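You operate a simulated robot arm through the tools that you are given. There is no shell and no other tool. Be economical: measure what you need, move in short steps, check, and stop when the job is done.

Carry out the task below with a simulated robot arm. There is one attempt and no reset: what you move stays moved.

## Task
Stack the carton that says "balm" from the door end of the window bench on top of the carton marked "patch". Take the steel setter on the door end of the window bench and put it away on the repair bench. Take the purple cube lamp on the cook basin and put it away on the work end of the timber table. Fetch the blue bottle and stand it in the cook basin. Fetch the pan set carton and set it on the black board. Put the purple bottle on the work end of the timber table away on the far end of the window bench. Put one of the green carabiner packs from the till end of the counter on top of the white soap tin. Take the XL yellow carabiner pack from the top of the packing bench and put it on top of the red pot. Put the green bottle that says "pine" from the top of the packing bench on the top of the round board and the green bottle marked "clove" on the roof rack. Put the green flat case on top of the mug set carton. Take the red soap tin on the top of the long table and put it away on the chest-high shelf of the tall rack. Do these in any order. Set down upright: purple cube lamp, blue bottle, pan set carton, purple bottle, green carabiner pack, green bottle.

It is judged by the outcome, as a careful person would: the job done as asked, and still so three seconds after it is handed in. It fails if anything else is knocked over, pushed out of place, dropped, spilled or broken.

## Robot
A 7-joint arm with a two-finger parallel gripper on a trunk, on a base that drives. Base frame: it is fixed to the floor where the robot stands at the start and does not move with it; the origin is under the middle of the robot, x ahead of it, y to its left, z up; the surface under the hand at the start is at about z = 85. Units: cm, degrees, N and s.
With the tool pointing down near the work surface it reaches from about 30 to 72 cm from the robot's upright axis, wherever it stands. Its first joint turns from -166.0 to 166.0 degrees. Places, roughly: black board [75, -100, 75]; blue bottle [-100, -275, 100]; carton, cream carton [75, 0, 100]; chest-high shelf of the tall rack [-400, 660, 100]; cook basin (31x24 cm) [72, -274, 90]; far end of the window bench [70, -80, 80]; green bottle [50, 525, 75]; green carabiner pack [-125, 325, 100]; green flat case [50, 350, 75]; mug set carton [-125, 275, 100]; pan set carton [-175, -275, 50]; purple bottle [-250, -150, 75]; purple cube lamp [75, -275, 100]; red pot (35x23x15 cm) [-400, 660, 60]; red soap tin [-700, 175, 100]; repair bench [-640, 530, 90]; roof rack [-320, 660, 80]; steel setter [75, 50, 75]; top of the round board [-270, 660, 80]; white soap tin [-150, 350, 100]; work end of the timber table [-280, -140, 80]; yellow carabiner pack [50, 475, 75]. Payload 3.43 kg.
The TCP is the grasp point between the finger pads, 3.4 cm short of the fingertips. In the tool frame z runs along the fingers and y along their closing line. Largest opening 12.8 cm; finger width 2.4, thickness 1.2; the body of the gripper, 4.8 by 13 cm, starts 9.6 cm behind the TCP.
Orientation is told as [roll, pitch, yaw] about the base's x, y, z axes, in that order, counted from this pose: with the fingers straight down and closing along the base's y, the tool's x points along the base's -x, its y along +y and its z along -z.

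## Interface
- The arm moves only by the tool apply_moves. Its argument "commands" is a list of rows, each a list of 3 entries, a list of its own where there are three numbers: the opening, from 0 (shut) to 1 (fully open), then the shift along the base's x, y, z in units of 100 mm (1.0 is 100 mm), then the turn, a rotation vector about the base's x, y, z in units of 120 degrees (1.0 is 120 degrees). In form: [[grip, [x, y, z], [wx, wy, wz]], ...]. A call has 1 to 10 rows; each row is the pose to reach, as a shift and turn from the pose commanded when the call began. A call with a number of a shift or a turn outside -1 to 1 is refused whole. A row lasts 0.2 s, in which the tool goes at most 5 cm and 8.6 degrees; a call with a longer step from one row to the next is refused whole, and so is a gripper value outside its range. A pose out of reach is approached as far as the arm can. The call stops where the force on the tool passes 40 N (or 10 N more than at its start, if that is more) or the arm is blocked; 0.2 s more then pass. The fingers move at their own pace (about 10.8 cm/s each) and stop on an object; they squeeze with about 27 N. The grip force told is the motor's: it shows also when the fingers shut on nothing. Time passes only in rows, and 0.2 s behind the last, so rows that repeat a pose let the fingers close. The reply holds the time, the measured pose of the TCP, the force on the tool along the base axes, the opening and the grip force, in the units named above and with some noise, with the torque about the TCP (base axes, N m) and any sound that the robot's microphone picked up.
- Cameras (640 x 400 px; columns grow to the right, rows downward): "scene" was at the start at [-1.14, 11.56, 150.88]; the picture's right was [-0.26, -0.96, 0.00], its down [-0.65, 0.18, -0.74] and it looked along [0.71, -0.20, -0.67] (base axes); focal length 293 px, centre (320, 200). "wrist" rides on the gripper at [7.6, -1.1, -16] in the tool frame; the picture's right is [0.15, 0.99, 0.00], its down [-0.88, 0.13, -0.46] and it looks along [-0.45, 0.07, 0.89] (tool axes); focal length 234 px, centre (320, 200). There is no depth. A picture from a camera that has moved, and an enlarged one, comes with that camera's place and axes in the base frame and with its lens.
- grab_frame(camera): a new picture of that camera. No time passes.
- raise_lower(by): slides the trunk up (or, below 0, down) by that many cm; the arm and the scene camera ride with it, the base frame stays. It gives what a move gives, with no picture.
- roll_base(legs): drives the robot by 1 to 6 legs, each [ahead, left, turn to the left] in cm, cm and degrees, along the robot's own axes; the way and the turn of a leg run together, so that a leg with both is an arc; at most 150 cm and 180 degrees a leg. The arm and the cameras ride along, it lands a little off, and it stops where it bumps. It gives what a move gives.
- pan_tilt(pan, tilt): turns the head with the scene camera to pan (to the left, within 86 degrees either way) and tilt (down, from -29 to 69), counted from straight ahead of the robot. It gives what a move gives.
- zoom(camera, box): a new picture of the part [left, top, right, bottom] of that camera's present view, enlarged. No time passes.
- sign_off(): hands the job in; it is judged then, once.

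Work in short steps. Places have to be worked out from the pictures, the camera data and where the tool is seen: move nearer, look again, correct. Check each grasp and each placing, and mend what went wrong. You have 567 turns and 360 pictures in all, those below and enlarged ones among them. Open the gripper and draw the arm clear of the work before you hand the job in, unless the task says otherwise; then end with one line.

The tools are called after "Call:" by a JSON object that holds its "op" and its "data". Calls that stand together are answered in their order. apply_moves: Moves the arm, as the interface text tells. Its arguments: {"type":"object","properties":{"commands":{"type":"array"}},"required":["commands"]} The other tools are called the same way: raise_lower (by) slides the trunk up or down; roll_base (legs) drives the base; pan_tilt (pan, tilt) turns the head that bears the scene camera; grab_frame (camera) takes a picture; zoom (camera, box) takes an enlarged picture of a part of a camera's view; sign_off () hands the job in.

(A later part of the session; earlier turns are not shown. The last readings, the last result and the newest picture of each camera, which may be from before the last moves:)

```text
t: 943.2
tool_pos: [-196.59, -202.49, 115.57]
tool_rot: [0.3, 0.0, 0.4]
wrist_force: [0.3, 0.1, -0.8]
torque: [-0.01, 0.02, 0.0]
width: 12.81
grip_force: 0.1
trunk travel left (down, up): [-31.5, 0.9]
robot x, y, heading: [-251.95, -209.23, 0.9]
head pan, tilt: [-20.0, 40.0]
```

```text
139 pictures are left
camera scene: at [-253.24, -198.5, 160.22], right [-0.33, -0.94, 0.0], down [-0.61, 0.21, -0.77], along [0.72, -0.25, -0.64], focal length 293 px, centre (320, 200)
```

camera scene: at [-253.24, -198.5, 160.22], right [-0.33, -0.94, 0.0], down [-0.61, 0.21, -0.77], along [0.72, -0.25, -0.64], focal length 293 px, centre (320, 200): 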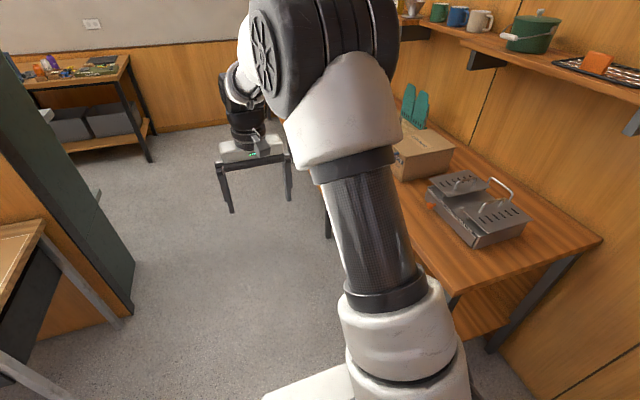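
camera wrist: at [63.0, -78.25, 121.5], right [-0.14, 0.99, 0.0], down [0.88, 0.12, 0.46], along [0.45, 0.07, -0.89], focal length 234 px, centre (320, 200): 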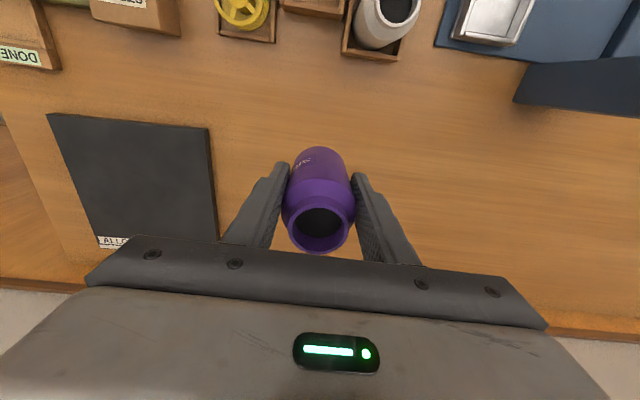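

The bench's west end is at x≈−223, so the carton is ~29 cm inside; I'll reach in from that end with a 60°-pitched tool. First I back up, lower the trunk and pose the arm.

Call:
{"op": "roll_base", "data": {"legs": [[-22, 0, -0.8]]}}

Call:
{"op": "apply_moves", "data": {"commands": [[1, [-0.2, -0.4, 0], [0, 0, 0]], [1, [-0.4, -0.8, 0], [0, 0, 0]], [1, [-0.5, -1.0, 0], [0, 0, 0]]]}}

Call:
{"op": "apply_moves", "data": {"commands": [[1, [-0.2, -0.4, 0], [0, 0, 0]], [1, [-0.4, -0.8, 0], [0, 0, 0]], [1, [-0.5, -1.0, 0], [0, 0, 0]]]}}

Call:
{"op": "apply_moves", "data": {"commands": [[1, [-0.1, -0.4, 0], [0, 0, 0]], [1, [-0.24, -0.8, 0], [0, 0, 0]], [1, [-0.24, -1.0, 0], [0, 0, 0]]]}}

Call:
{"op": "raise_lower", "data": {"by": -31}}

```text
t: 944.9
tool_pos: [-218.43, -203.51, 115.74]
tool_rot: [0.3, -0.1, -0.5]
wrist_force: [0.0, -0.6, 0.9]
torque: [0.0, 0.0, 0.01]
width: 12.79
grip_force: 0.1
trunk travel left (down, up): [-31.5, 0.9]
robot x, y, heading: [-273.91, -209.37, -0.2]
head pan, tilt: [-20.0, 40.0]
```

```text
t: 945.7
tool_pos: [-223.43, -213.5, 115.8]
tool_rot: [0.3, 0.0, -0.4]
wrist_force: [0.6, 0.2, 0.0]
torque: [0.0, -0.01, -0.02]
width: 12.79
grip_force: 0.1
trunk travel left (down, up): [-31.5, 0.9]
robot x, y, heading: [-274.17, -209.65, 0.0]
head pan, tilt: [-20.0, 40.0]
```

```text
t: 946.5
tool_pos: [-228.48, -223.62, 115.78]
tool_rot: [0.3, -0.2, -0.5]
wrist_force: [0.1, -0.2, 0.4]
torque: [-0.03, -0.02, -0.02]
width: 12.76
grip_force: 0.0
trunk travel left (down, up): [-31.5, 0.9]
robot x, y, heading: [-273.66, -209.37, -0.2]
head pan, tilt: [-20.0, 40.0]
```

```text
t: 947.3
tool_pos: [-230.72, -233.47, 115.67]
tool_rot: [0.3, 0.0, -0.5]
wrist_force: [0.2, 0.2, 0.4]
torque: [0.02, 0.0, 0.0]
width: 12.83
grip_force: 0.1
trunk travel left (down, up): [-31.5, 0.9]
robot x, y, heading: [-273.86, -209.48, -0.1]
head pan, tilt: [-20.0, 40.0]
```

```text
t: 950.4
tool_pos: [-230.78, -233.43, 84.53]
tool_rot: [0.2, 0.0, -0.5]
wrist_force: [-0.6, 0.1, 0.5]
torque: [0.02, 0.02, 0.0]
width: 12.79
grip_force: 0.1
trunk travel left (down, up): [-0.5, 31.9]
robot x, y, heading: [-273.53, -209.27, -0.3]
head pan, tilt: [-20.0, 40.0]
```

Now pitch the tool 60° forward while lowering.

Call:
{"op": "apply_moves", "data": {"commands": [[1, [0, 0, -0.12], [0, -0.0625, 0]], [1, [0, 0, -0.25], [0, -0.125, 0]], [1, [0, 0, -0.37], [0, -0.1875, 0]], [1, [0, 0, -0.5], [0, -0.25, 0]], [1, [0, 0, -0.62], [0, -0.3125, 0]], [1, [0, 0, -0.75], [0, -0.375, 0]], [1, [0, 0, -0.87], [0, -0.4375, 0]], [1, [0, 0, -1.0], [0, -0.5, 0]]]}}

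Call:
{"op": "apply_moves", "data": {"commands": [[1, [0, 0, -0.4], [0, 0, 0]], [1, [0, 0, -0.8], [0, 0, 0]], [1, [0, 0, -1.0], [0, 0, 0]]]}}

Call:
{"op": "grab_frame", "data": {"camera": "wrist"}}

Call:
{"op": "grab_frame", "data": {"camera": "scene"}}

```text
t: 952.2
tool_pos: [-230.77, -233.39, 74.66]
tool_rot: [0.9, -60.1, -0.8]
wrist_force: [0.0, 0.2, -0.4]
torque: [0.03, -0.01, 0.06]
width: 12.77
grip_force: 0.1
out of reach, approached as far as the arm can: row 6
trunk travel left (down, up): [-0.5, 31.9]
robot x, y, heading: [-273.59, -209.45, -0.1]
head pan, tilt: [-20.0, 40.0]
```

```text
t: 953.0
tool_pos: [-230.89, -233.4, 64.53]
tool_rot: [1.0, -60.1, -0.8]
wrist_force: [0.3, 0.6, 0.9]
torque: [0.03, 0.0, 0.01]
width: 12.82
grip_force: 0.0
trunk travel left (down, up): [-0.5, 31.9]
robot x, y, heading: [-273.86, -209.55, -0.0]
head pan, tilt: [-20.0, 40.0]
```

```text
138 pictures are left
camera wrist: at [-248.31, -234.5, 65.97], right [-0.07, 0.99, -0.12], down [0.04, 0.12, 0.99], along [1.0, 0.07, -0.05], focal length 234 px, centre (320, 200)
```

wrist: 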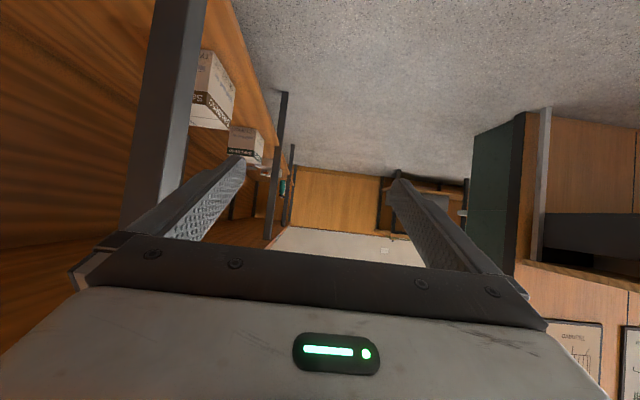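

```text
137 pictures are left
camera scene: at [-275.04, -198.61, 129.22], right [-0.34, -0.94, 0.0], down [-0.6, 0.22, -0.77], along [0.72, -0.26, -0.64], focal length 293 px, centre (320, 200)
```

scene: 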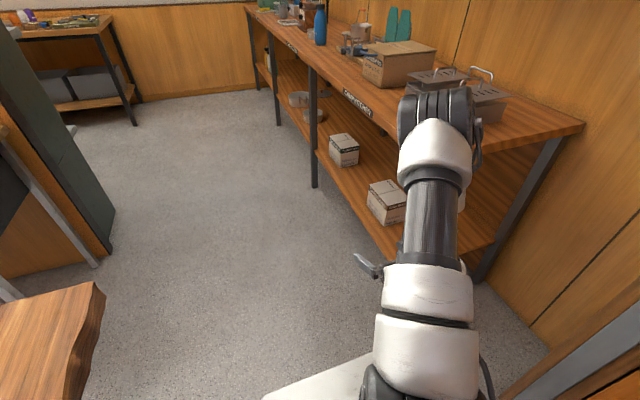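

I zoom to locate the PAN SET carton from here.

Call:
{"op": "zoom", "data": {"camera": "scene", "box": [320, 120, 500, 260]}}

Call:
{"op": "zoom", "data": {"camera": "wrist", "box": [120, 0, 320, 200]}}

```text
2.86 times, centred on (410, 190) of scene
camera zoom: at [-275.04, -198.61, 129.22], right [-0.34, -0.94, 0.0], down [-0.6, 0.22, -0.77], along [0.72, -0.26, -0.64], focal length 837 px, centre (63, 229)
```

zoom: 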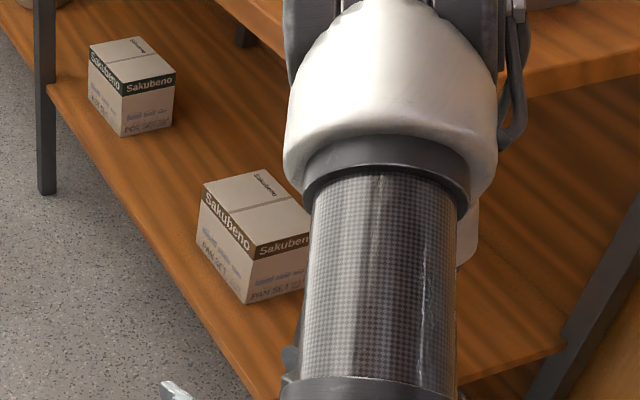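

```text
2.00 times, centred on (220, 100) of wrist
camera zoom: at [-248.31, -234.5, 65.97], right [-0.07, 0.99, -0.12], down [0.04, 0.12, 0.99], along [1.0, 0.07, -0.05], focal length 468 px, centre (520, 400)
```

zoom: 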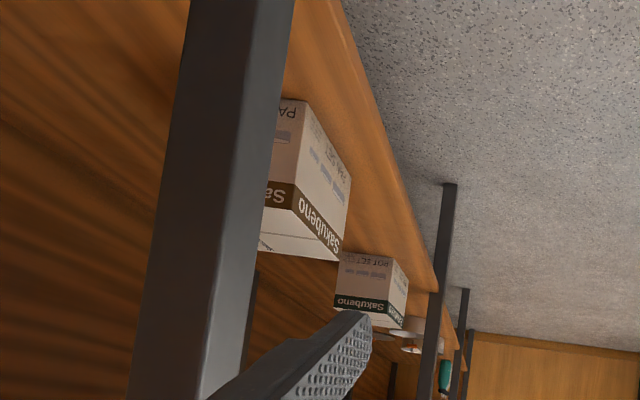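

Carton confirmed: front y≈−259.4, west face x≈−194.5, shelf z≈32, top ≈42.5, depth ≈12.2. I strafe right 31 cm to line up.

Call:
{"op": "roll_base", "data": {"legs": [[0, -31, 0]]}}

Call:
{"op": "grab_frame", "data": {"camera": "wrist"}}

```text
t: 956.6
tool_pos: [-230.86, -264.62, 64.55]
tool_rot: [1.1, -60.0, -0.9]
wrist_force: [-0.1, -0.3, 0.4]
torque: [0.0, -0.01, 0.01]
width: 12.79
grip_force: 0.1
trunk travel left (down, up): [-0.5, 31.9]
robot x, y, heading: [-274.12, -240.95, -0.1]
head pan, tilt: [-20.0, 40.0]
```

```text
134 pictures are left
camera wrist: at [-248.37, -265.62, 65.99], right [-0.07, 0.99, -0.12], down [0.04, 0.12, 0.99], along [1.0, 0.07, -0.05], focal length 234 px, centre (320, 200)
```

wrist: 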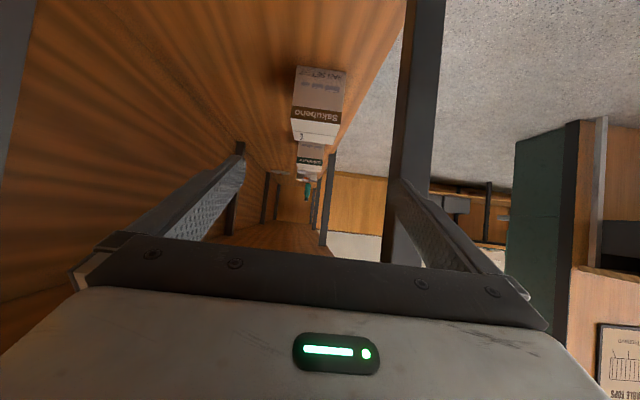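

Perfect view: the carton's west face is centred at y≈−265.4, 12.0 cm deep. I drive 8 cm closer and extend to the pre-grasp point.

Call:
{"op": "roll_base", "data": {"legs": [[8, 0, 0]]}}

Call:
{"op": "apply_moves", "data": {"commands": [[1, [0.4, -0.05, -0.2], [0, 0, 0]], [1, [0.8, -0.08, -0.4], [0, 0, 0]], [1, [1.0, -0.08, -0.8], [0, 0, 0]]]}}

Call:
{"op": "grab_frame", "data": {"camera": "wrist"}}

```text
t: 957.6
tool_pos: [-222.83, -264.61, 64.58]
tool_rot: [1.0, -60.0, -1.0]
wrist_force: [-0.1, 0.1, 0.0]
torque: [0.01, -0.02, 0.01]
width: 12.8
grip_force: 0.1
trunk travel left (down, up): [-0.5, 31.9]
robot x, y, heading: [-266.1, -240.57, -0.1]
head pan, tilt: [-20.0, 40.0]
```

```text
t: 958.5
tool_pos: [-212.84, -265.34, 56.63]
tool_rot: [1.2, -60.2, -1.1]
wrist_force: [-0.8, -0.2, -0.4]
torque: [0.0, 0.0, 0.01]
width: 12.8
grip_force: 0.1
trunk travel left (down, up): [-0.5, 31.9]
robot x, y, heading: [-266.08, -240.28, -0.2]
head pan, tilt: [-20.0, 40.0]
```

```text
133 pictures are left
camera wrist: at [-230.41, -266.44, 57.98], right [-0.07, 0.99, -0.12], down [0.04, 0.12, 0.99], along [1.0, 0.07, -0.05], focal length 234 px, centre (320, 200)
```

wrist: 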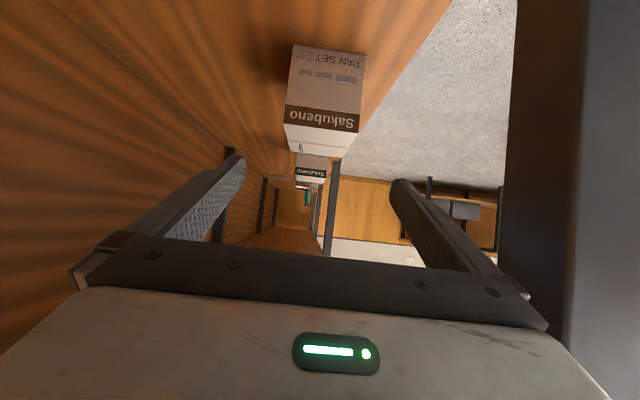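

Centred (y −265.2). I go to the pre-grasp point and check once more before straddling.

Call:
{"op": "apply_moves", "data": {"commands": [[1, [0.3, 0.01, -0.3], [0, 0, 0]], [1, [0.6, 0.01, -0.65], [0, 0, 0]]]}}

Call:
{"op": "grab_frame", "data": {"camera": "wrist"}}

```text
t: 959.0
tool_pos: [-207.07, -265.27, 50.02]
tool_rot: [1.2, -60.1, -1.1]
wrist_force: [-0.1, 0.5, 0.7]
torque: [0.0, 0.01, -0.02]
width: 12.8
grip_force: 0.0
trunk travel left (down, up): [-0.5, 31.9]
robot x, y, heading: [-265.9, -240.17, -0.1]
head pan, tilt: [-20.0, 40.0]
```

```text
132 pictures are left
camera wrist: at [-224.6, -266.35, 51.42], right [-0.07, 0.99, -0.12], down [0.04, 0.12, 0.99], along [1.0, 0.07, -0.05], focal length 234 px, centre (320, 200)
```

wrist: 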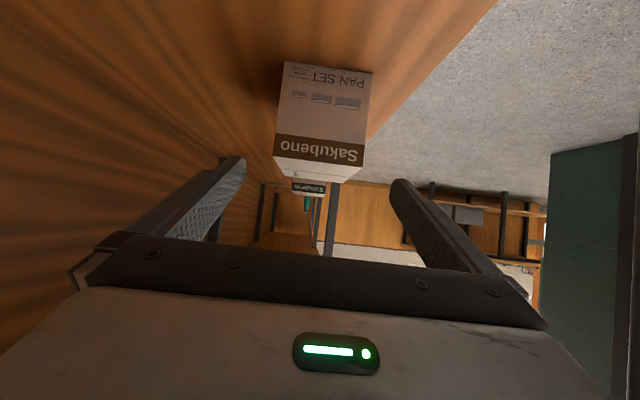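

Aligned: face centre y≈−265.2, top z≈45. I advance along the axis so the fingertips begin to straddle.

Call:
{"op": "apply_moves", "data": {"commands": [[1, [0.35, 0.01, -0.18], [0, 0, 0]], [1, [0.7, 0.01, -0.35], [0, 0, 0]], [1, [1.0, 0.01, -0.5], [0, 0, 0]]]}}

Call:
{"op": "grab_frame", "data": {"camera": "wrist"}}

```text
t: 959.9
tool_pos: [-197.43, -265.88, 46.26]
tool_rot: [0.9, -60.8, -1.4]
wrist_force: [-2.9, 0.2, 3.1]
torque: [0.21, -0.03, 0.28]
width: 12.79
grip_force: 0.1
trunk travel left (down, up): [-0.5, 31.9]
robot x, y, heading: [-266.15, -240.29, -0.4]
head pan, tilt: [-20.0, 40.0]
```

```text
131 pictures are left
camera wrist: at [-215.05, -266.8, 47.39], right [-0.06, 0.99, -0.12], down [0.03, 0.12, 0.99], along [1.0, 0.06, -0.04], focal length 234 px, centre (320, 200)
```

wrist: 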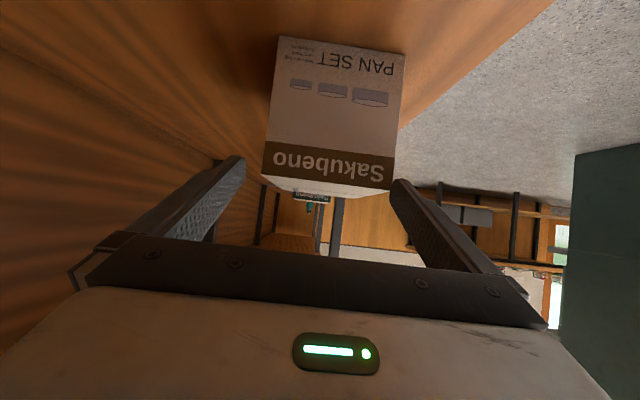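

The front finger touched the carton's edge; the carton is about 0.8 cm further +y. I back off 2 cm, shift, and re-advance.

Call:
{"op": "apply_moves", "data": {"commands": [[1, [-0.25, 0.0, 0.1], [0, 0, 0]], [1, [-0.25, 0.07, 0.1], [0, 0, 0]]]}}

Call:
{"op": "grab_frame", "data": {"camera": "wrist"}}

```text
t: 960.5
tool_pos: [-200.26, -265.58, 45.54]
tool_rot: [1.6, -59.6, -2.2]
wrist_force: [0.0, -0.4, -0.2]
torque: [0.0, 0.03, 0.02]
width: 12.77
grip_force: 0.1
trunk travel left (down, up): [-0.5, 31.9]
robot x, y, heading: [-266.02, -241.02, -0.4]
head pan, tilt: [-20.0, 40.0]
```

```text
130 pictures are left
camera wrist: at [-217.85, -266.37, 47.06], right [-0.06, 0.99, -0.11], down [0.05, 0.12, 0.99], along [1.0, 0.05, -0.06], focal length 234 px, centre (320, 200)
```

wrist: 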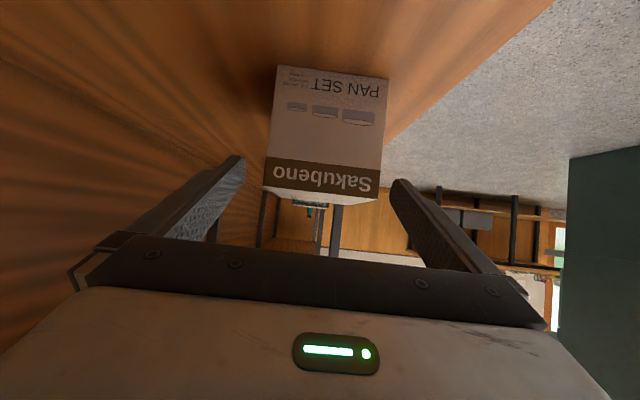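

The pose lags its command by ~1 cm in y, so a link may be touching something. I look with the scene camera.

Call:
{"op": "pan_tilt", "data": {"pan": -40, "tilt": 40}}

Call:
{"op": "grab_frame", "data": {"camera": "scene"}}

```text
t: 961.3
tool_pos: [-200.23, -265.27, 45.81]
tool_rot: [1.8, -59.7, -2.5]
wrist_force: [-0.1, 0.1, -0.4]
torque: [0.01, 0.02, -0.01]
width: 12.78
grip_force: 0.0
trunk travel left (down, up): [-0.5, 31.9]
robot x, y, heading: [-266.18, -240.66, -0.3]
head pan, tilt: [-40.0, 40.0]
```

```text
129 pictures are left
camera scene: at [-268.96, -232.72, 129.23], right [-0.64, -0.76, -0.01], down [-0.49, 0.42, -0.77], along [0.59, -0.49, -0.64], focal length 293 px, centre (320, 200)
```

scene: 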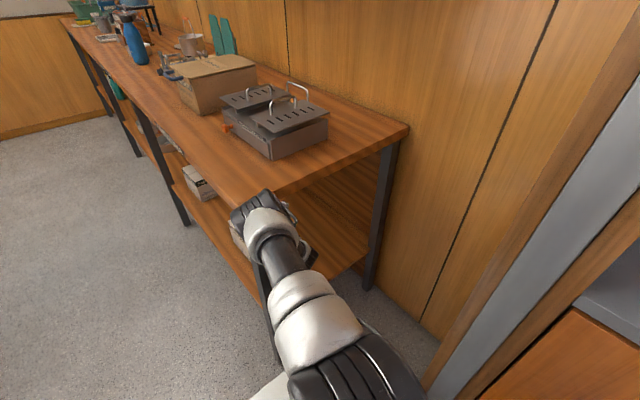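

The forearm is probably against the bench's front leg. The cabinet corner is farther than I thought, so I withdraw, move the base 10 cm south, and re-enter.

Call:
{"op": "apply_moves", "data": {"commands": [[1, [-0.4, 0, 0.2], [0, 0, 0]], [1, [-0.8, 0, 0.4], [0, 0, 0]], [1, [-1.0, 0, 0.5], [0, 0, 0]]]}}

Call:
{"op": "apply_moves", "data": {"commands": [[1, [-0.4, 0, 0.2], [0, 0, 0]], [1, [-0.8, 0, 0.4], [0, 0, 0]], [1, [-1.0, 0, 0.5], [0, 0, 0]]]}}

Call:
{"op": "roll_base", "data": {"legs": [[0, -10, 0.5]]}}

Call:
{"op": "pan_tilt", "data": {"pan": -70, "tilt": 60}}

Call:
{"op": "grab_frame", "data": {"camera": "scene"}}

```text
t: 962.1
tool_pos: [-209.27, -264.27, 51.39]
tool_rot: [1.2, -60.2, -0.8]
wrist_force: [0.9, 0.1, -0.4]
torque: [-0.02, 0.01, 0.01]
width: 12.84
grip_force: 0.1
trunk travel left (down, up): [-0.5, 31.9]
robot x, y, heading: [-265.43, -240.5, 0.0]
head pan, tilt: [-40.0, 40.0]
```

```text
t: 962.9
tool_pos: [-219.55, -264.38, 56.11]
tool_rot: [1.1, -60.0, -1.1]
wrist_force: [-0.2, 1.0, -0.5]
torque: [0.02, 0.0, 0.01]
width: 12.78
grip_force: 0.0
trunk travel left (down, up): [-0.5, 31.9]
robot x, y, heading: [-266.22, -240.1, -0.2]
head pan, tilt: [-40.0, 40.0]
```

```text
t: 964.2
tool_pos: [-219.32, -268.65, 56.12]
tool_rot: [1.3, -60.0, -0.9]
wrist_force: [-0.5, 0.4, 0.4]
torque: [0.0, 0.05, -0.02]
width: 12.8
grip_force: 0.0
trunk travel left (down, up): [-0.5, 31.9]
robot x, y, heading: [-266.2, -245.04, 0.1]
head pan, tilt: [-40.0, 40.0]
stopped in leg 1: the robot was blocked; the commanded pose is now the measured one
```

```text
t: 965.1
tool_pos: [-219.44, -268.52, 56.12]
tool_rot: [1.2, -59.9, -0.9]
wrist_force: [-0.4, 0.8, -0.8]
torque: [0.0, 0.03, -0.01]
width: 12.79
grip_force: 0.0
trunk travel left (down, up): [-0.5, 31.9]
robot x, y, heading: [-265.73, -244.89, -0.1]
head pan, tilt: [-70.0, 60.0]
```

```text
128 pictures are left
camera scene: at [-272.89, -237.44, 126.55], right [-0.94, -0.34, 0.0], down [-0.3, 0.81, -0.5], along [0.17, -0.47, -0.87], focal length 293 px, centre (320, 200)
```

scene: 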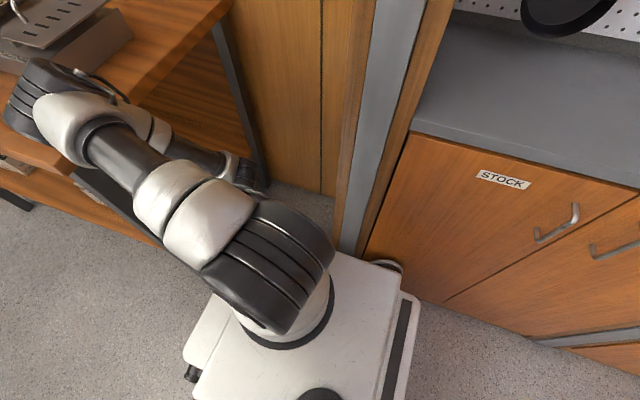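

The elbow was touching the bench corner. Standing farther back will straighten the arm and keep the elbow clear. I back up 11 cm and re-extend.

Call:
{"op": "roll_base", "data": {"legs": [[-11, 2, 0]]}}

Call:
{"op": "apply_moves", "data": {"commands": [[1, [0.4, 0.1, 0], [0, 0, 0]], [1, [0.8, 0.2, 0], [0, 0, 0]], [1, [1.0, 0.2, -0.1], [0, 0, 0]]]}}

Call:
{"op": "apply_moves", "data": {"commands": [[1, [0.4, 0, -0.1], [0, 0, 0]], [1, [0.8, 0, -0.3], [0, 0, 0]], [1, [1.0, 0, -0.45], [0, 0, 0]]]}}

Call:
{"op": "grab_frame", "data": {"camera": "wrist"}}

Call:
{"op": "grab_frame", "data": {"camera": "scene"}}

```text
t: 966.3
tool_pos: [-230.35, -266.7, 56.08]
tool_rot: [1.2, -60.0, -0.9]
wrist_force: [-0.6, 0.1, 0.4]
torque: [-0.02, 0.01, -0.01]
width: 12.79
grip_force: 0.0
trunk travel left (down, up): [-0.5, 31.9]
robot x, y, heading: [-277.23, -243.03, -0.3]
head pan, tilt: [-70.0, 60.0]
```

```text
t: 967.1
tool_pos: [-220.43, -264.59, 55.09]
tool_rot: [1.2, -59.9, -0.8]
wrist_force: [-0.2, -0.2, 0.4]
torque: [0.03, 0.02, -0.03]
width: 12.81
grip_force: 0.1
trunk travel left (down, up): [-0.5, 31.9]
robot x, y, heading: [-277.05, -243.36, 0.1]
head pan, tilt: [-70.0, 60.0]
```

```text
t: 967.9
tool_pos: [-210.26, -264.8, 50.49]
tool_rot: [1.1, -60.0, -0.9]
wrist_force: [1.0, -0.3, -0.2]
torque: [-0.01, 0.0, 0.01]
width: 12.79
grip_force: 0.1
trunk travel left (down, up): [-0.5, 31.9]
robot x, y, heading: [-276.72, -243.29, 0.1]
head pan, tilt: [-70.0, 60.0]
```

```text
127 pictures are left
camera wrist: at [-227.86, -265.83, 51.93], right [-0.07, 0.99, -0.12], down [0.04, 0.12, 0.99], along [1.0, 0.07, -0.05], focal length 234 px, centre (320, 200)
```

wrist: 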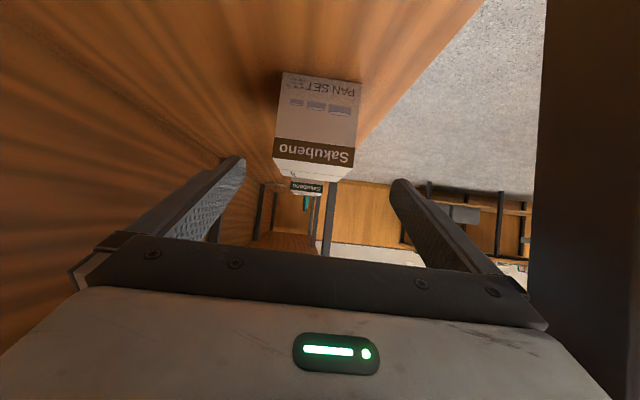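

```text
126 pictures are left
camera scene: at [-283.83, -235.47, 126.55], right [-0.94, -0.34, 0.0], down [-0.3, 0.81, -0.5], along [0.17, -0.47, -0.87], focal length 293 px, centre (320, 200)
```

scene: 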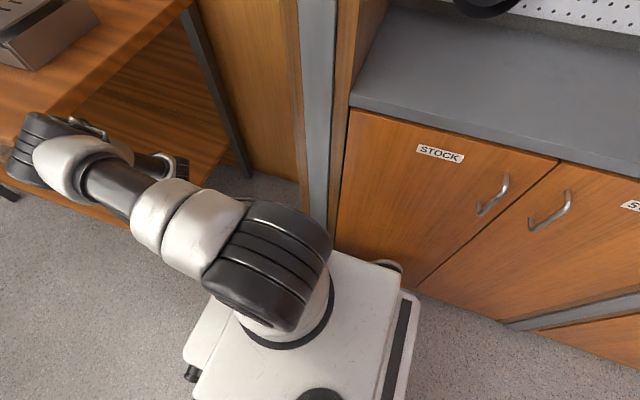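

Box centre y≈−265.25; no lag now. I advance further with a −0.4 cm shift.

Call:
{"op": "apply_moves", "data": {"commands": [[1, [0.35, -0.04, -0.18], [0, 0, 0]], [1, [0.7, -0.04, -0.35], [0, 0, 0]], [1, [1.0, -0.04, -0.5], [0, 0, 0]]]}}

Call:
{"op": "grab_frame", "data": {"camera": "wrist"}}

```text
t: 968.7
tool_pos: [-200.43, -265.07, 45.54]
tool_rot: [1.1, -60.0, -1.0]
wrist_force: [0.3, 0.8, -0.1]
torque: [0.0, 0.03, 0.02]
width: 12.81
grip_force: 0.1
trunk travel left (down, up): [-0.5, 31.9]
robot x, y, heading: [-276.73, -242.68, -0.0]
head pan, tilt: [-70.0, 60.0]
```

```text
125 pictures are left
camera wrist: at [-217.92, -266.29, 47.01], right [-0.07, 0.99, -0.12], down [0.04, 0.12, 0.99], along [1.0, 0.07, -0.05], focal length 234 px, centre (320, 200)
```

wrist: 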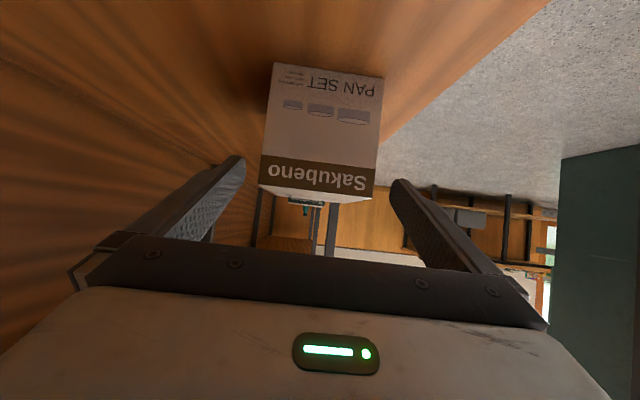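

Margins look good on both sides (0.5 and 1.0 cm). I shift −0.25 in y and advance.

Call:
{"op": "apply_moves", "data": {"commands": [[1, [0.2, -0.025, -0.1], [0, 0, 0]], [1, [0.4, -0.025, -0.2], [0, 0, 0]], [1, [0.6, -0.025, -0.3], [0, 0, 0]]]}}

Call:
{"op": "grab_frame", "data": {"camera": "wrist"}}

```text
t: 969.5
tool_pos: [-196.76, -264.87, 43.98]
tool_rot: [1.1, -59.9, -1.0]
wrist_force: [0.1, -0.1, 0.1]
torque: [0.03, 0.0, 0.01]
width: 12.79
grip_force: 0.0
out of reach, approached as far as the arm can: row 2, 3
trunk travel left (down, up): [-0.5, 31.9]
robot x, y, heading: [-276.9, -242.9, -0.2]
head pan, tilt: [-70.0, 60.0]
```

```text
124 pictures are left
camera wrist: at [-214.35, -266.1, 45.32], right [-0.07, 0.99, -0.12], down [0.05, 0.12, 0.99], along [1.0, 0.07, -0.05], focal length 234 px, centre (320, 200)
```

wrist: 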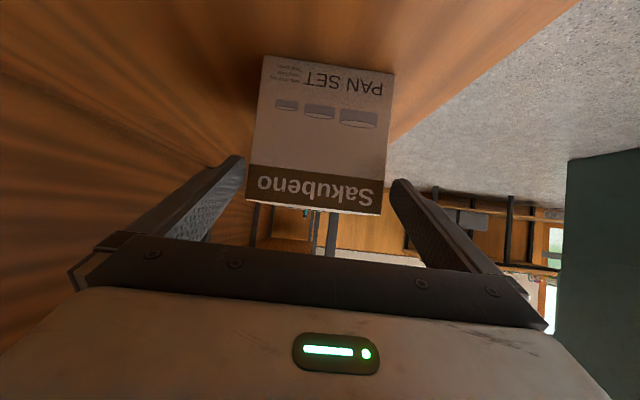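

At the arm's reach limit. I retract 2 cm, lower to z≈40.5, then make the last approach by driving the base.

Call:
{"op": "apply_moves", "data": {"commands": [[1, [-0.55, 0, 0.05], [0, 0, 0]], [1, [-0.55, 0, -0.1], [0, 0, 0]], [1, [-0.55, 0, -0.22], [0, 0, 0]]]}}

Call:
{"op": "grab_frame", "data": {"camera": "wrist"}}

```text
refused: row 1 steps farther than a row can; nothing moved
```

```text
123 pictures are left
camera wrist: at [-214.35, -266.1, 45.32], right [-0.07, 0.99, -0.12], down [0.05, 0.12, 0.99], along [1.0, 0.07, -0.05], focal length 234 px, centre (320, 200)
```

wrist: 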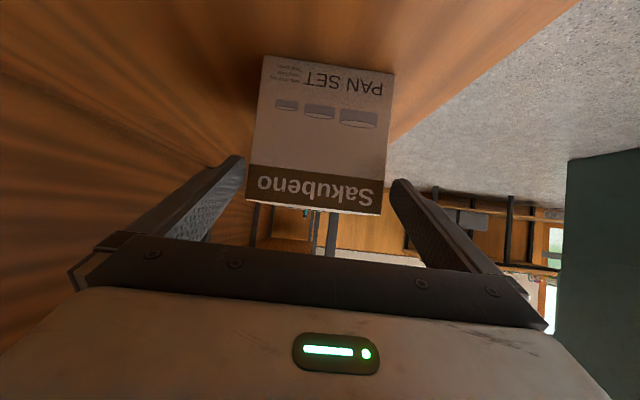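

I resend with smaller rows.

Call:
{"op": "apply_moves", "data": {"commands": [[1, [-0.3, 0, 0.02], [0, 0, 0]], [1, [-0.5, 0, -0.05], [0, 0, 0]], [1, [-0.5, 0, -0.2], [0, 0, 0]]]}}

Call:
{"op": "grab_frame", "data": {"camera": "wrist"}}

```text
t: 970.3
tool_pos: [-201.75, -264.9, 41.95]
tool_rot: [1.2, -60.0, -0.9]
wrist_force: [0.1, -0.1, 0.6]
torque: [0.02, 0.04, 0.04]
width: 12.8
grip_force: 0.1
trunk travel left (down, up): [-0.5, 31.9]
robot x, y, heading: [-276.75, -242.83, -0.1]
head pan, tilt: [-70.0, 60.0]
```

```text
122 pictures are left
camera wrist: at [-219.35, -266.1, 43.32], right [-0.08, 0.99, -0.12], down [0.04, 0.12, 0.99], along [1.0, 0.07, -0.05], focal length 234 px, centre (320, 200)
```

wrist: 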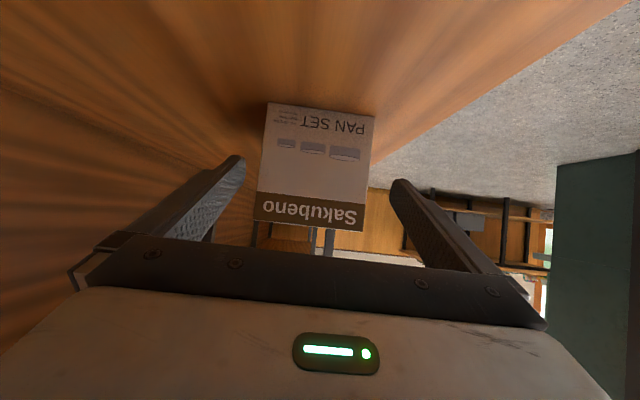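

Shift −0.5 in y and −1.4 in z, then drive 13 cm forward in two legs.

Call:
{"op": "apply_moves", "data": {"commands": [[1, [0, -0.05, -0.14], [0, 0, 0]], [1, [0, -0.05, -0.14], [0, 0, 0]]]}}

Call:
{"op": "roll_base", "data": {"legs": [[5, 0, 0]]}}

Call:
{"op": "grab_frame", "data": {"camera": "wrist"}}

```text
t: 970.9
tool_pos: [-201.83, -265.53, 40.51]
tool_rot: [1.2, -60.0, -0.8]
wrist_force: [-0.6, -0.2, -0.5]
torque: [0.03, -0.01, -0.01]
width: 12.79
grip_force: 0.1
trunk travel left (down, up): [-0.5, 31.9]
robot x, y, heading: [-277.11, -242.61, -0.0]
head pan, tilt: [-70.0, 60.0]
```

```text
t: 971.9
tool_pos: [-196.93, -265.48, 40.37]
tool_rot: [1.2, -60.0, -0.9]
wrist_force: [0.0, -0.2, 0.2]
torque: [0.02, -0.02, 0.02]
width: 12.82
grip_force: 0.0
trunk travel left (down, up): [-0.5, 31.9]
robot x, y, heading: [-272.0, -242.6, 0.1]
head pan, tilt: [-70.0, 60.0]
```

```text
121 pictures are left
camera wrist: at [-214.48, -266.65, 41.91], right [-0.08, 0.99, -0.12], down [0.04, 0.12, 0.99], along [1.0, 0.07, -0.05], focal length 234 px, centre (320, 200)
```

wrist: 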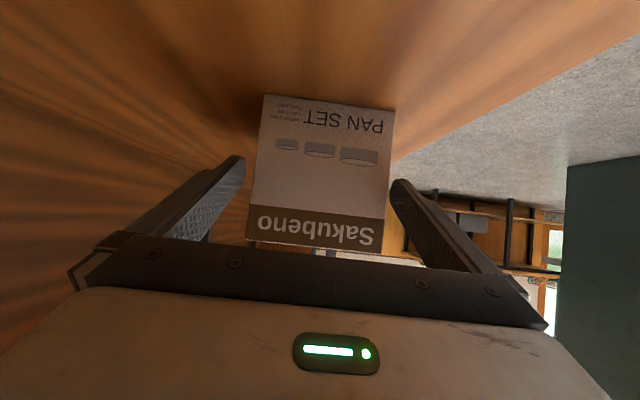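

Nearly there: fingertips are at the face with margins on both sides. I shift +0.2 in y and drive 8 cm.

Call:
{"op": "apply_moves", "data": {"commands": [[1, [0, 0.02, 0], [0, 0, 0]], [1, [0, 0.02, 0], [0, 0, 0]]]}}

Call:
{"op": "roll_base", "data": {"legs": [[4, 0, 0]]}}

Call:
{"op": "grab_frame", "data": {"camera": "wrist"}}

```text
t: 972.5
tool_pos: [-196.89, -265.25, 40.5]
tool_rot: [1.2, -60.0, -0.8]
wrist_force: [0.3, 0.2, 0.4]
torque: [-0.01, 0.01, 0.04]
width: 12.79
grip_force: 0.1
trunk travel left (down, up): [-0.5, 31.9]
robot x, y, heading: [-271.86, -243.01, 0.3]
head pan, tilt: [-70.0, 60.0]
```

```text
t: 973.3
tool_pos: [-192.89, -265.37, 40.52]
tool_rot: [1.3, -60.0, -0.9]
wrist_force: [-0.5, 0.1, 0.2]
torque: [-0.01, 0.0, -0.01]
width: 12.8
grip_force: 0.1
trunk travel left (down, up): [-0.5, 31.9]
robot x, y, heading: [-268.25, -242.92, 0.0]
head pan, tilt: [-70.0, 60.0]
```

```text
120 pictures are left
camera wrist: at [-210.48, -266.45, 41.93], right [-0.08, 0.99, -0.12], down [0.04, 0.12, 0.99], along [1.0, 0.07, -0.05], focal length 234 px, centre (320, 200)
```

wrist: 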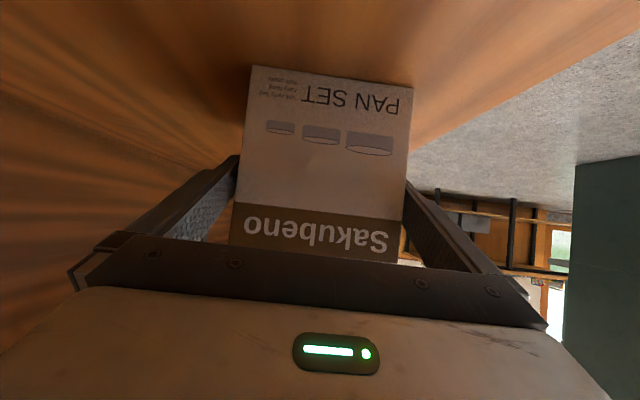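

The fingers straddle the carton without contact. Another 5 cm, then close.

Call:
{"op": "roll_base", "data": {"legs": [[5, 0, 0]]}}

Call:
{"op": "apply_moves", "data": {"commands": [[0, [0, 0, 0], [0, 0, 0]], [0, [0, 0, 0], [0, 0, 0]], [0, [0, 0, 0], [0, 0, 0]]]}}

Call:
{"op": "grab_frame", "data": {"camera": "wrist"}}

```text
t: 974.3
tool_pos: [-187.95, -266.05, 40.49]
tool_rot: [1.5, -59.9, -1.5]
wrist_force: [0.1, -0.5, 0.6]
torque: [0.01, -0.01, 0.0]
width: 12.79
grip_force: 0.1
trunk travel left (down, up): [-0.5, 31.9]
robot x, y, heading: [-263.03, -243.06, 0.0]
head pan, tilt: [-70.0, 60.0]
```

```text
t: 975.1
tool_pos: [-188.14, -266.21, 40.44]
tool_rot: [1.1, -60.0, -1.4]
wrist_force: [0.4, -0.7, 0.3]
torque: [-0.14, 0.25, 0.02]
width: 12.01
grip_force: 27.2
trunk travel left (down, up): [-0.5, 31.9]
robot x, y, heading: [-262.8, -243.13, -0.0]
head pan, tilt: [-70.0, 60.0]
```

```text
119 pictures are left
camera wrist: at [-205.69, -267.18, 41.92], right [-0.07, 0.99, -0.12], down [0.05, 0.12, 0.99], along [1.0, 0.06, -0.05], focal length 234 px, centre (320, 200)
```

wrist: 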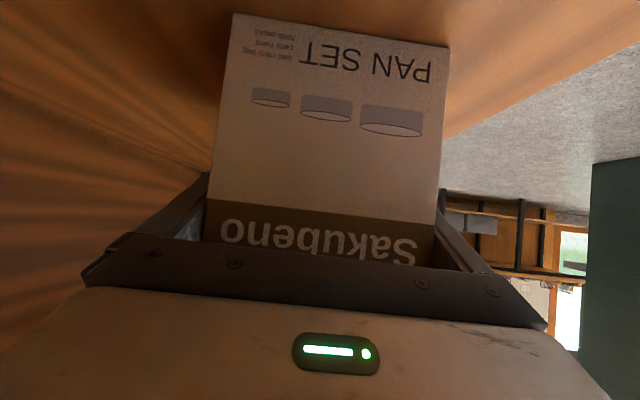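

The carton is gripped (12.0 cm). I lift it by raising the trunk 5 cm and check.

Call:
{"op": "raise_lower", "data": {"by": 5}}

Call:
{"op": "grab_frame", "data": {"camera": "wrist"}}

```text
t: 976.0
tool_pos: [-188.03, -266.16, 45.68]
tool_rot: [1.1, -60.1, -1.5]
wrist_force: [-0.4, -0.9, -4.5]
torque: [0.02, 0.12, 0.03]
width: 12.02
grip_force: 26.7
trunk travel left (down, up): [-5.5, 26.9]
robot x, y, heading: [-263.25, -242.9, -0.1]
head pan, tilt: [-70.0, 60.0]
```

```text
118 pictures are left
camera wrist: at [-205.59, -267.17, 47.03], right [-0.07, 0.99, -0.12], down [0.04, 0.12, 0.99], along [1.0, 0.06, -0.05], focal length 234 px, centre (320, 200)
```

wrist: 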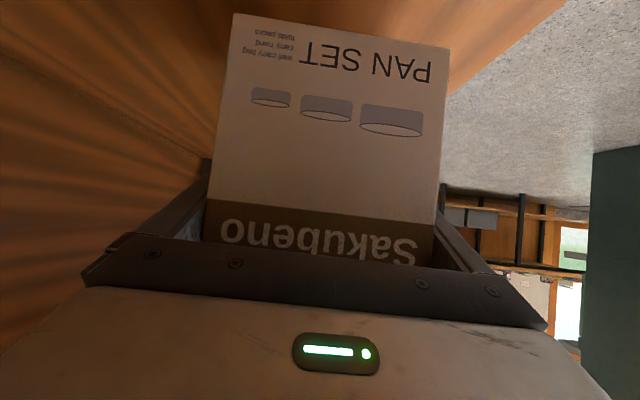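

Lifted cleanly. I reverse out of the bench.

Call:
{"op": "roll_base", "data": {"legs": [[-55, 1, 0]]}}

Call:
{"op": "pan_tilt", "data": {"pan": -20, "tilt": 45}}

Call:
{"op": "grab_frame", "data": {"camera": "scene"}}

```text
t: 979.1
tool_pos: [-242.52, -264.72, 45.59]
tool_rot: [1.1, -60.0, -1.3]
wrist_force: [0.3, -0.2, -5.4]
torque: [-0.04, 0.14, -0.03]
width: 12.01
grip_force: 26.8
trunk travel left (down, up): [-5.5, 26.9]
robot x, y, heading: [-317.06, -242.21, -0.2]
head pan, tilt: [-70.0, 60.0]
```

```text
t: 980.3
tool_pos: [-242.54, -264.87, 45.61]
tool_rot: [1.0, -60.1, -1.2]
wrist_force: [0.0, -0.5, -5.0]
torque: [0.05, 0.12, -0.03]
width: 12.01
grip_force: 27.2
trunk travel left (down, up): [-5.5, 26.9]
robot x, y, heading: [-317.44, -242.1, -0.2]
head pan, tilt: [-20.0, 45.0]
```

```text
117 pictures are left
camera scene: at [-318.95, -231.01, 133.49], right [-0.34, -0.94, 0.0], down [-0.66, 0.24, -0.71], along [0.66, -0.24, -0.71], focal length 293 px, centre (320, 200)
```

scene: 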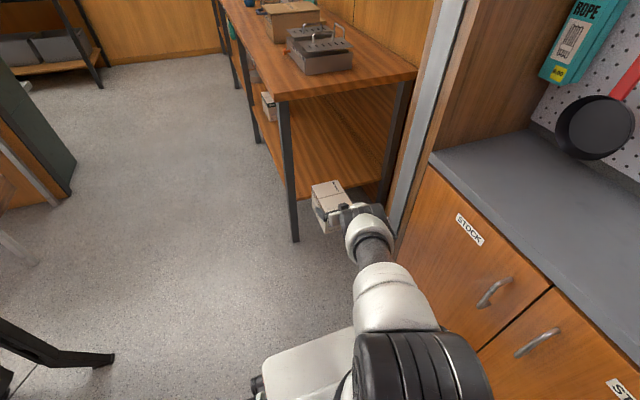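

The carton is out. I strafe north, then retract the arm and raise the trunk.

Call:
{"op": "roll_base", "data": {"legs": [[0, 36, 0]]}}

Call:
{"op": "raise_lower", "data": {"by": 26}}

Call:
{"op": "apply_moves", "data": {"commands": [[0, [-0.3, 0.3, 0.1], [0, 0, 0]], [0, [-0.6, 0.6, 0.3], [0, 0, 0]], [0, [-0.8, 0.9, 0.5], [0, 0, 0]]]}}

Call:
{"op": "apply_moves", "data": {"commands": [[0, [-0.2, 0.3, 0.3], [0, 0, 0]], [0, [-0.4, 0.6, 0.6], [0, 0, 0]], [0, [-0.5, 0.9, 0.9], [0, 0, 0]]]}}

Call:
{"op": "apply_moves", "data": {"commands": [[0, [0, 0.1, 0.4], [0, 0, 0]], [0, [0, 0.3, 0.8], [0, 0, 0]], [0, [0, 0.4, 1.0], [0, 0, 0]]]}}

Call:
{"op": "grab_frame", "data": {"camera": "scene"}}

```text
t: 984.3
tool_pos: [-242.43, -228.99, 45.61]
tool_rot: [1.1, -60.1, -1.2]
wrist_force: [0.0, -0.3, -4.7]
torque: [-0.03, 0.12, -0.04]
width: 11.98
grip_force: 26.7
trunk travel left (down, up): [-5.5, 26.9]
robot x, y, heading: [-317.3, -206.4, 0.1]
head pan, tilt: [-20.0, 45.0]
```

```text
t: 987.0
tool_pos: [-242.43, -228.96, 71.48]
tool_rot: [1.1, -60.0, -1.2]
wrist_force: [-0.4, -0.2, -4.8]
torque: [0.01, 0.12, 0.0]
width: 12.01
grip_force: 27.0
trunk travel left (down, up): [-31.5, 0.9]
robot x, y, heading: [-317.61, -206.29, 0.2]
head pan, tilt: [-20.0, 45.0]
```

```text
t: 987.8
tool_pos: [-250.55, -220.16, 76.75]
tool_rot: [1.0, -60.1, -1.2]
wrist_force: [-0.6, -0.2, -5.6]
torque: [0.0, 0.12, 0.0]
width: 11.98
grip_force: 26.9
trunk travel left (down, up): [-31.5, 0.9]
robot x, y, heading: [-317.4, -206.17, -0.3]
head pan, tilt: [-20.0, 45.0]
```

```text
t: 988.6
tool_pos: [-255.3, -214.57, 86.28]
tool_rot: [3.5, -59.7, -1.3]
wrist_force: [-0.2, 0.2, -4.3]
torque: [-0.01, 0.14, 0.0]
width: 12.0
grip_force: 27.3
out of reach, approached as far as the arm can: row 2, 3
trunk travel left (down, up): [-31.5, 0.9]
robot x, y, heading: [-317.34, -206.03, -0.2]
head pan, tilt: [-20.0, 45.0]
```

```text
t: 989.4
tool_pos: [-255.34, -213.71, 96.32]
tool_rot: [2.6, -59.7, -0.9]
wrist_force: [0.4, 0.0, -3.5]
torque: [-0.01, 0.15, -0.03]
width: 12.0
grip_force: 27.4
out of reach, approached as far as the arm can: row 1, 2, 3
trunk travel left (down, up): [-31.5, 0.9]
robot x, y, heading: [-317.57, -206.29, -0.2]
head pan, tilt: [-20.0, 45.0]
```

```text
116 pictures are left
camera scene: at [-318.94, -195.23, 159.49], right [-0.34, -0.94, 0.0], down [-0.66, 0.24, -0.71], along [0.66, -0.24, -0.71], focal length 293 px, centre (320, 200)
```

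scene: 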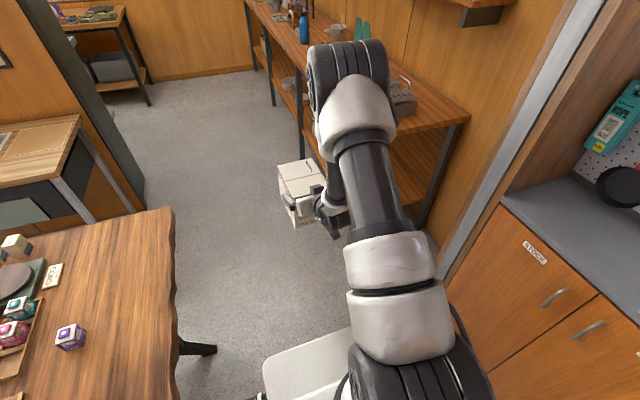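

I'll place the carton from the bench's south end. I drive east, turn north, and strafe to the board's column.

Call:
{"op": "roll_base", "data": {"legs": [[150, 0, 0], [150, 0, 0], [15, 0, 0], [0, 0, 90]]}}

Call:
{"op": "pan_tilt", "data": {"pan": 0, "tilt": 35}}

Call:
{"op": "grab_frame", "data": {"camera": "scene"}}

```text
t: 1008.9
tool_pos: [5.67, -143.38, 96.41]
tool_rot: [2.6, -59.8, 90.3]
wrist_force: [-0.4, 0.5, -4.1]
torque: [-0.14, 0.02, -0.02]
width: 12.02
grip_force: 26.4
trunk travel left (down, up): [-31.5, 0.9]
robot x, y, heading: [-0.56, -205.49, 91.5]
head pan, tilt: [-20.0, 45.0]
```

```text
t: 1009.7
tool_pos: [5.73, -143.36, 96.3]
tool_rot: [2.7, -59.9, 90.3]
wrist_force: [0.0, -0.2, -4.7]
torque: [-0.13, 0.0, -0.03]
width: 12.0
grip_force: 27.1
trunk travel left (down, up): [-31.5, 0.9]
robot x, y, heading: [-0.31, -205.72, 91.2]
head pan, tilt: [0.0, 35.0]
```

```text
115 pictures are left
camera scene: at [-14.57, -206.27, 160.97], right [1.0, 0.02, 0.0], down [0.01, -0.57, -0.82], along [-0.02, 0.82, -0.57], focal length 293 px, centre (320, 200)
```

scene: 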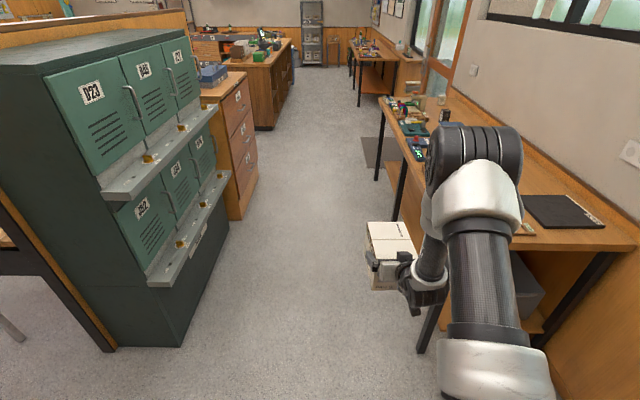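

I move slightly ahead and strafe right to x≈66.

Call:
{"op": "roll_base", "data": {"legs": [[6, 0, -1.2], [0, -66, 0]]}}

Call:
{"op": "pan_tilt", "data": {"pan": 0, "tilt": 45}}

Call:
{"op": "grab_frame", "data": {"camera": "scene"}}

Call:
{"op": "grab_frame", "data": {"camera": "wrist"}}

```text
t: 1017.1
tool_pos: [73.59, -137.66, 96.32]
tool_rot: [2.5, -59.9, 88.9]
wrist_force: [-0.8, 0.2, -4.8]
torque: [-0.12, 0.01, 0.02]
width: 11.99
grip_force: 26.8
trunk travel left (down, up): [-31.5, 0.9]
robot x, y, heading: [65.79, -199.99, 90.0]
head pan, tilt: [0.0, 35.0]
```

```text
t: 1017.8
tool_pos: [73.67, -137.78, 96.55]
tool_rot: [2.8, -59.7, 88.8]
wrist_force: [-0.6, 0.7, -4.0]
torque: [-0.09, 0.02, 0.02]
width: 11.99
grip_force: 26.8
trunk travel left (down, up): [-31.5, 0.9]
robot x, y, heading: [66.16, -199.65, 89.7]
head pan, tilt: [0.0, 45.0]
```

```text
114 pictures are left
camera scene: at [51.72, -200.67, 159.5], right [1.0, 0.0, 0.0], down [0.0, -0.71, -0.71], along [0.0, 0.71, -0.71], focal length 293 px, centre (320, 200)
```

scene: 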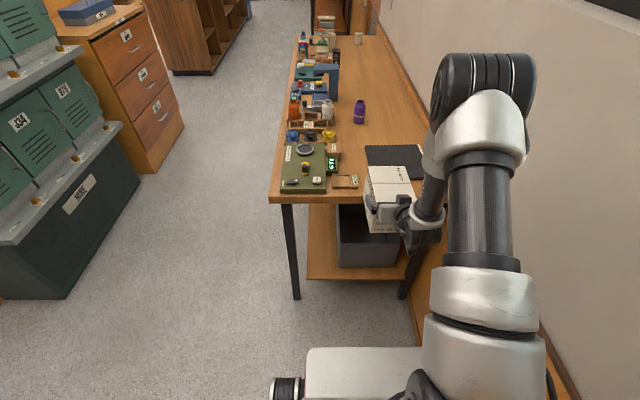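

```text
113 pictures are left
camera wrist: at [75.19, -155.26, 97.86], right [-0.99, -0.09, -0.1], down [-0.11, 0.05, 0.99], along [-0.09, 0.99, -0.06], focal length 234 px, centre (320, 200)
```

wrist: 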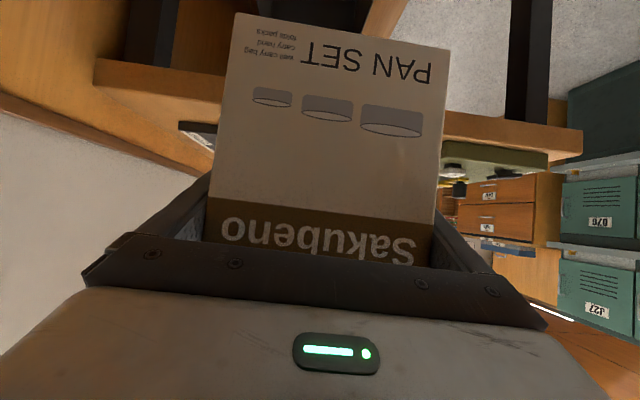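

The board spans x 71–92, y −94…−116. I drive 20 cm ahead, then move the arm to put the carton over the board's middle.

Call:
{"op": "roll_base", "data": {"legs": [[20, 0, 0]]}}

Call:
{"op": "apply_moves", "data": {"commands": [[0, [0.25, 0.2, 0.05], [0, 0, 0]], [0, [0.5, 0.5, 0.05], [0, 0, 0]], [0, [0.78, 0.8, 0.05], [0, 0, 0]], [0, [0.78, 1.0, 0.05], [0, 0, 0]]]}}

Call:
{"op": "zoom", "data": {"camera": "scene", "box": [280, 80, 480, 280]}}

```text
t: 1019.4
tool_pos: [73.82, -117.49, 96.46]
tool_rot: [2.8, -59.7, 88.7]
wrist_force: [-0.5, -1.2, -4.3]
torque: [-0.12, -0.02, 0.01]
width: 11.98
grip_force: 27.1
trunk travel left (down, up): [-31.5, 0.9]
robot x, y, heading: [65.89, -179.53, 89.5]
head pan, tilt: [0.0, 45.0]
```

```text
t: 1020.4
tool_pos: [81.67, -107.55, 96.78]
tool_rot: [2.6, -59.5, 88.7]
wrist_force: [0.3, -0.3, -4.4]
torque: [-0.15, -0.02, 0.03]
width: 11.98
grip_force: 27.6
trunk travel left (down, up): [-31.5, 0.9]
robot x, y, heading: [65.54, -179.45, 89.8]
head pan, tilt: [0.0, 45.0]
```

```text
2.00 times, centred on (380, 180) of scene
camera zoom: at [51.82, -180.53, 159.5], right [1.0, 0.0, 0.0], down [0.0, -0.71, -0.71], along [0.0, 0.71, -0.71], focal length 586 px, centre (200, 240)
```

zoom: 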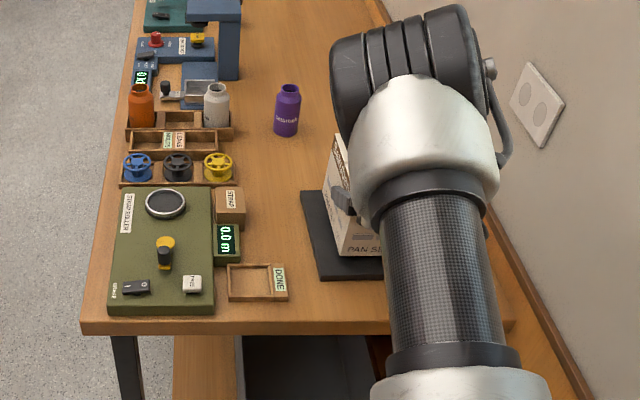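

Over the board. I lower until contact.

Call:
{"op": "apply_moves", "data": {"commands": [[0, [0, 0, -0.08], [0, 0, 0]], [0, [0, 0, -0.14], [0, 0, 0]], [0, [0, 0, -0.2], [0, 0, 0]], [0, [0, 0, -0.25], [0, 0, 0]]]}}

```text
t: 1021.4
tool_pos: [81.52, -107.5, 95.14]
tool_rot: [2.5, -60.5, 88.9]
wrist_force: [8.1, 7.3, 16.5]
torque: [-0.78, -1.33, -0.94]
width: 12.01
grip_force: 26.4
trunk travel left (down, up): [-31.5, 0.9]
robot x, y, heading: [66.14, -179.76, 89.4]
head pan, tilt: [0.0, 45.0]
```

Contact on the +x edge — the carton is tilted ~1.5°. I level it with a −1.5° turn about y and settle.

Call:
{"op": "apply_moves", "data": {"commands": [[0, [0, 0, 0.05], [0, 0, 0]], [0, [0, 0, 0.05], [0, -0.0125, 0]], [0, [0, 0, 0.0], [0, -0.0125, 0]], [0, [0, 0, -0.03], [0, -0.0125, 0]]]}}

Call:
{"op": "grab_frame", "data": {"camera": "wrist"}}

```text
t: 1022.4
tool_pos: [81.56, -107.73, 94.36]
tool_rot: [-0.3, -60.0, 91.4]
wrist_force: [-4.4, -1.4, 25.6]
torque: [-0.23, 0.69, 0.07]
width: 11.99
grip_force: 27.0
trunk travel left (down, up): [-31.5, 0.9]
robot x, y, heading: [65.88, -179.81, 89.9]
head pan, tilt: [0.0, 45.0]
```

```text
111 pictures are left
camera wrist: at [83.01, -125.28, 95.83], right [-0.99, -0.09, -0.13], down [-0.13, 0.04, 0.99], along [-0.09, 0.99, -0.05], focal length 234 px, centre (320, 200)
```

wrist: 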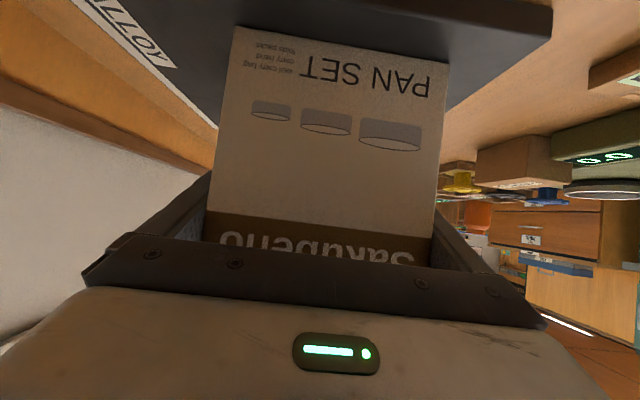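

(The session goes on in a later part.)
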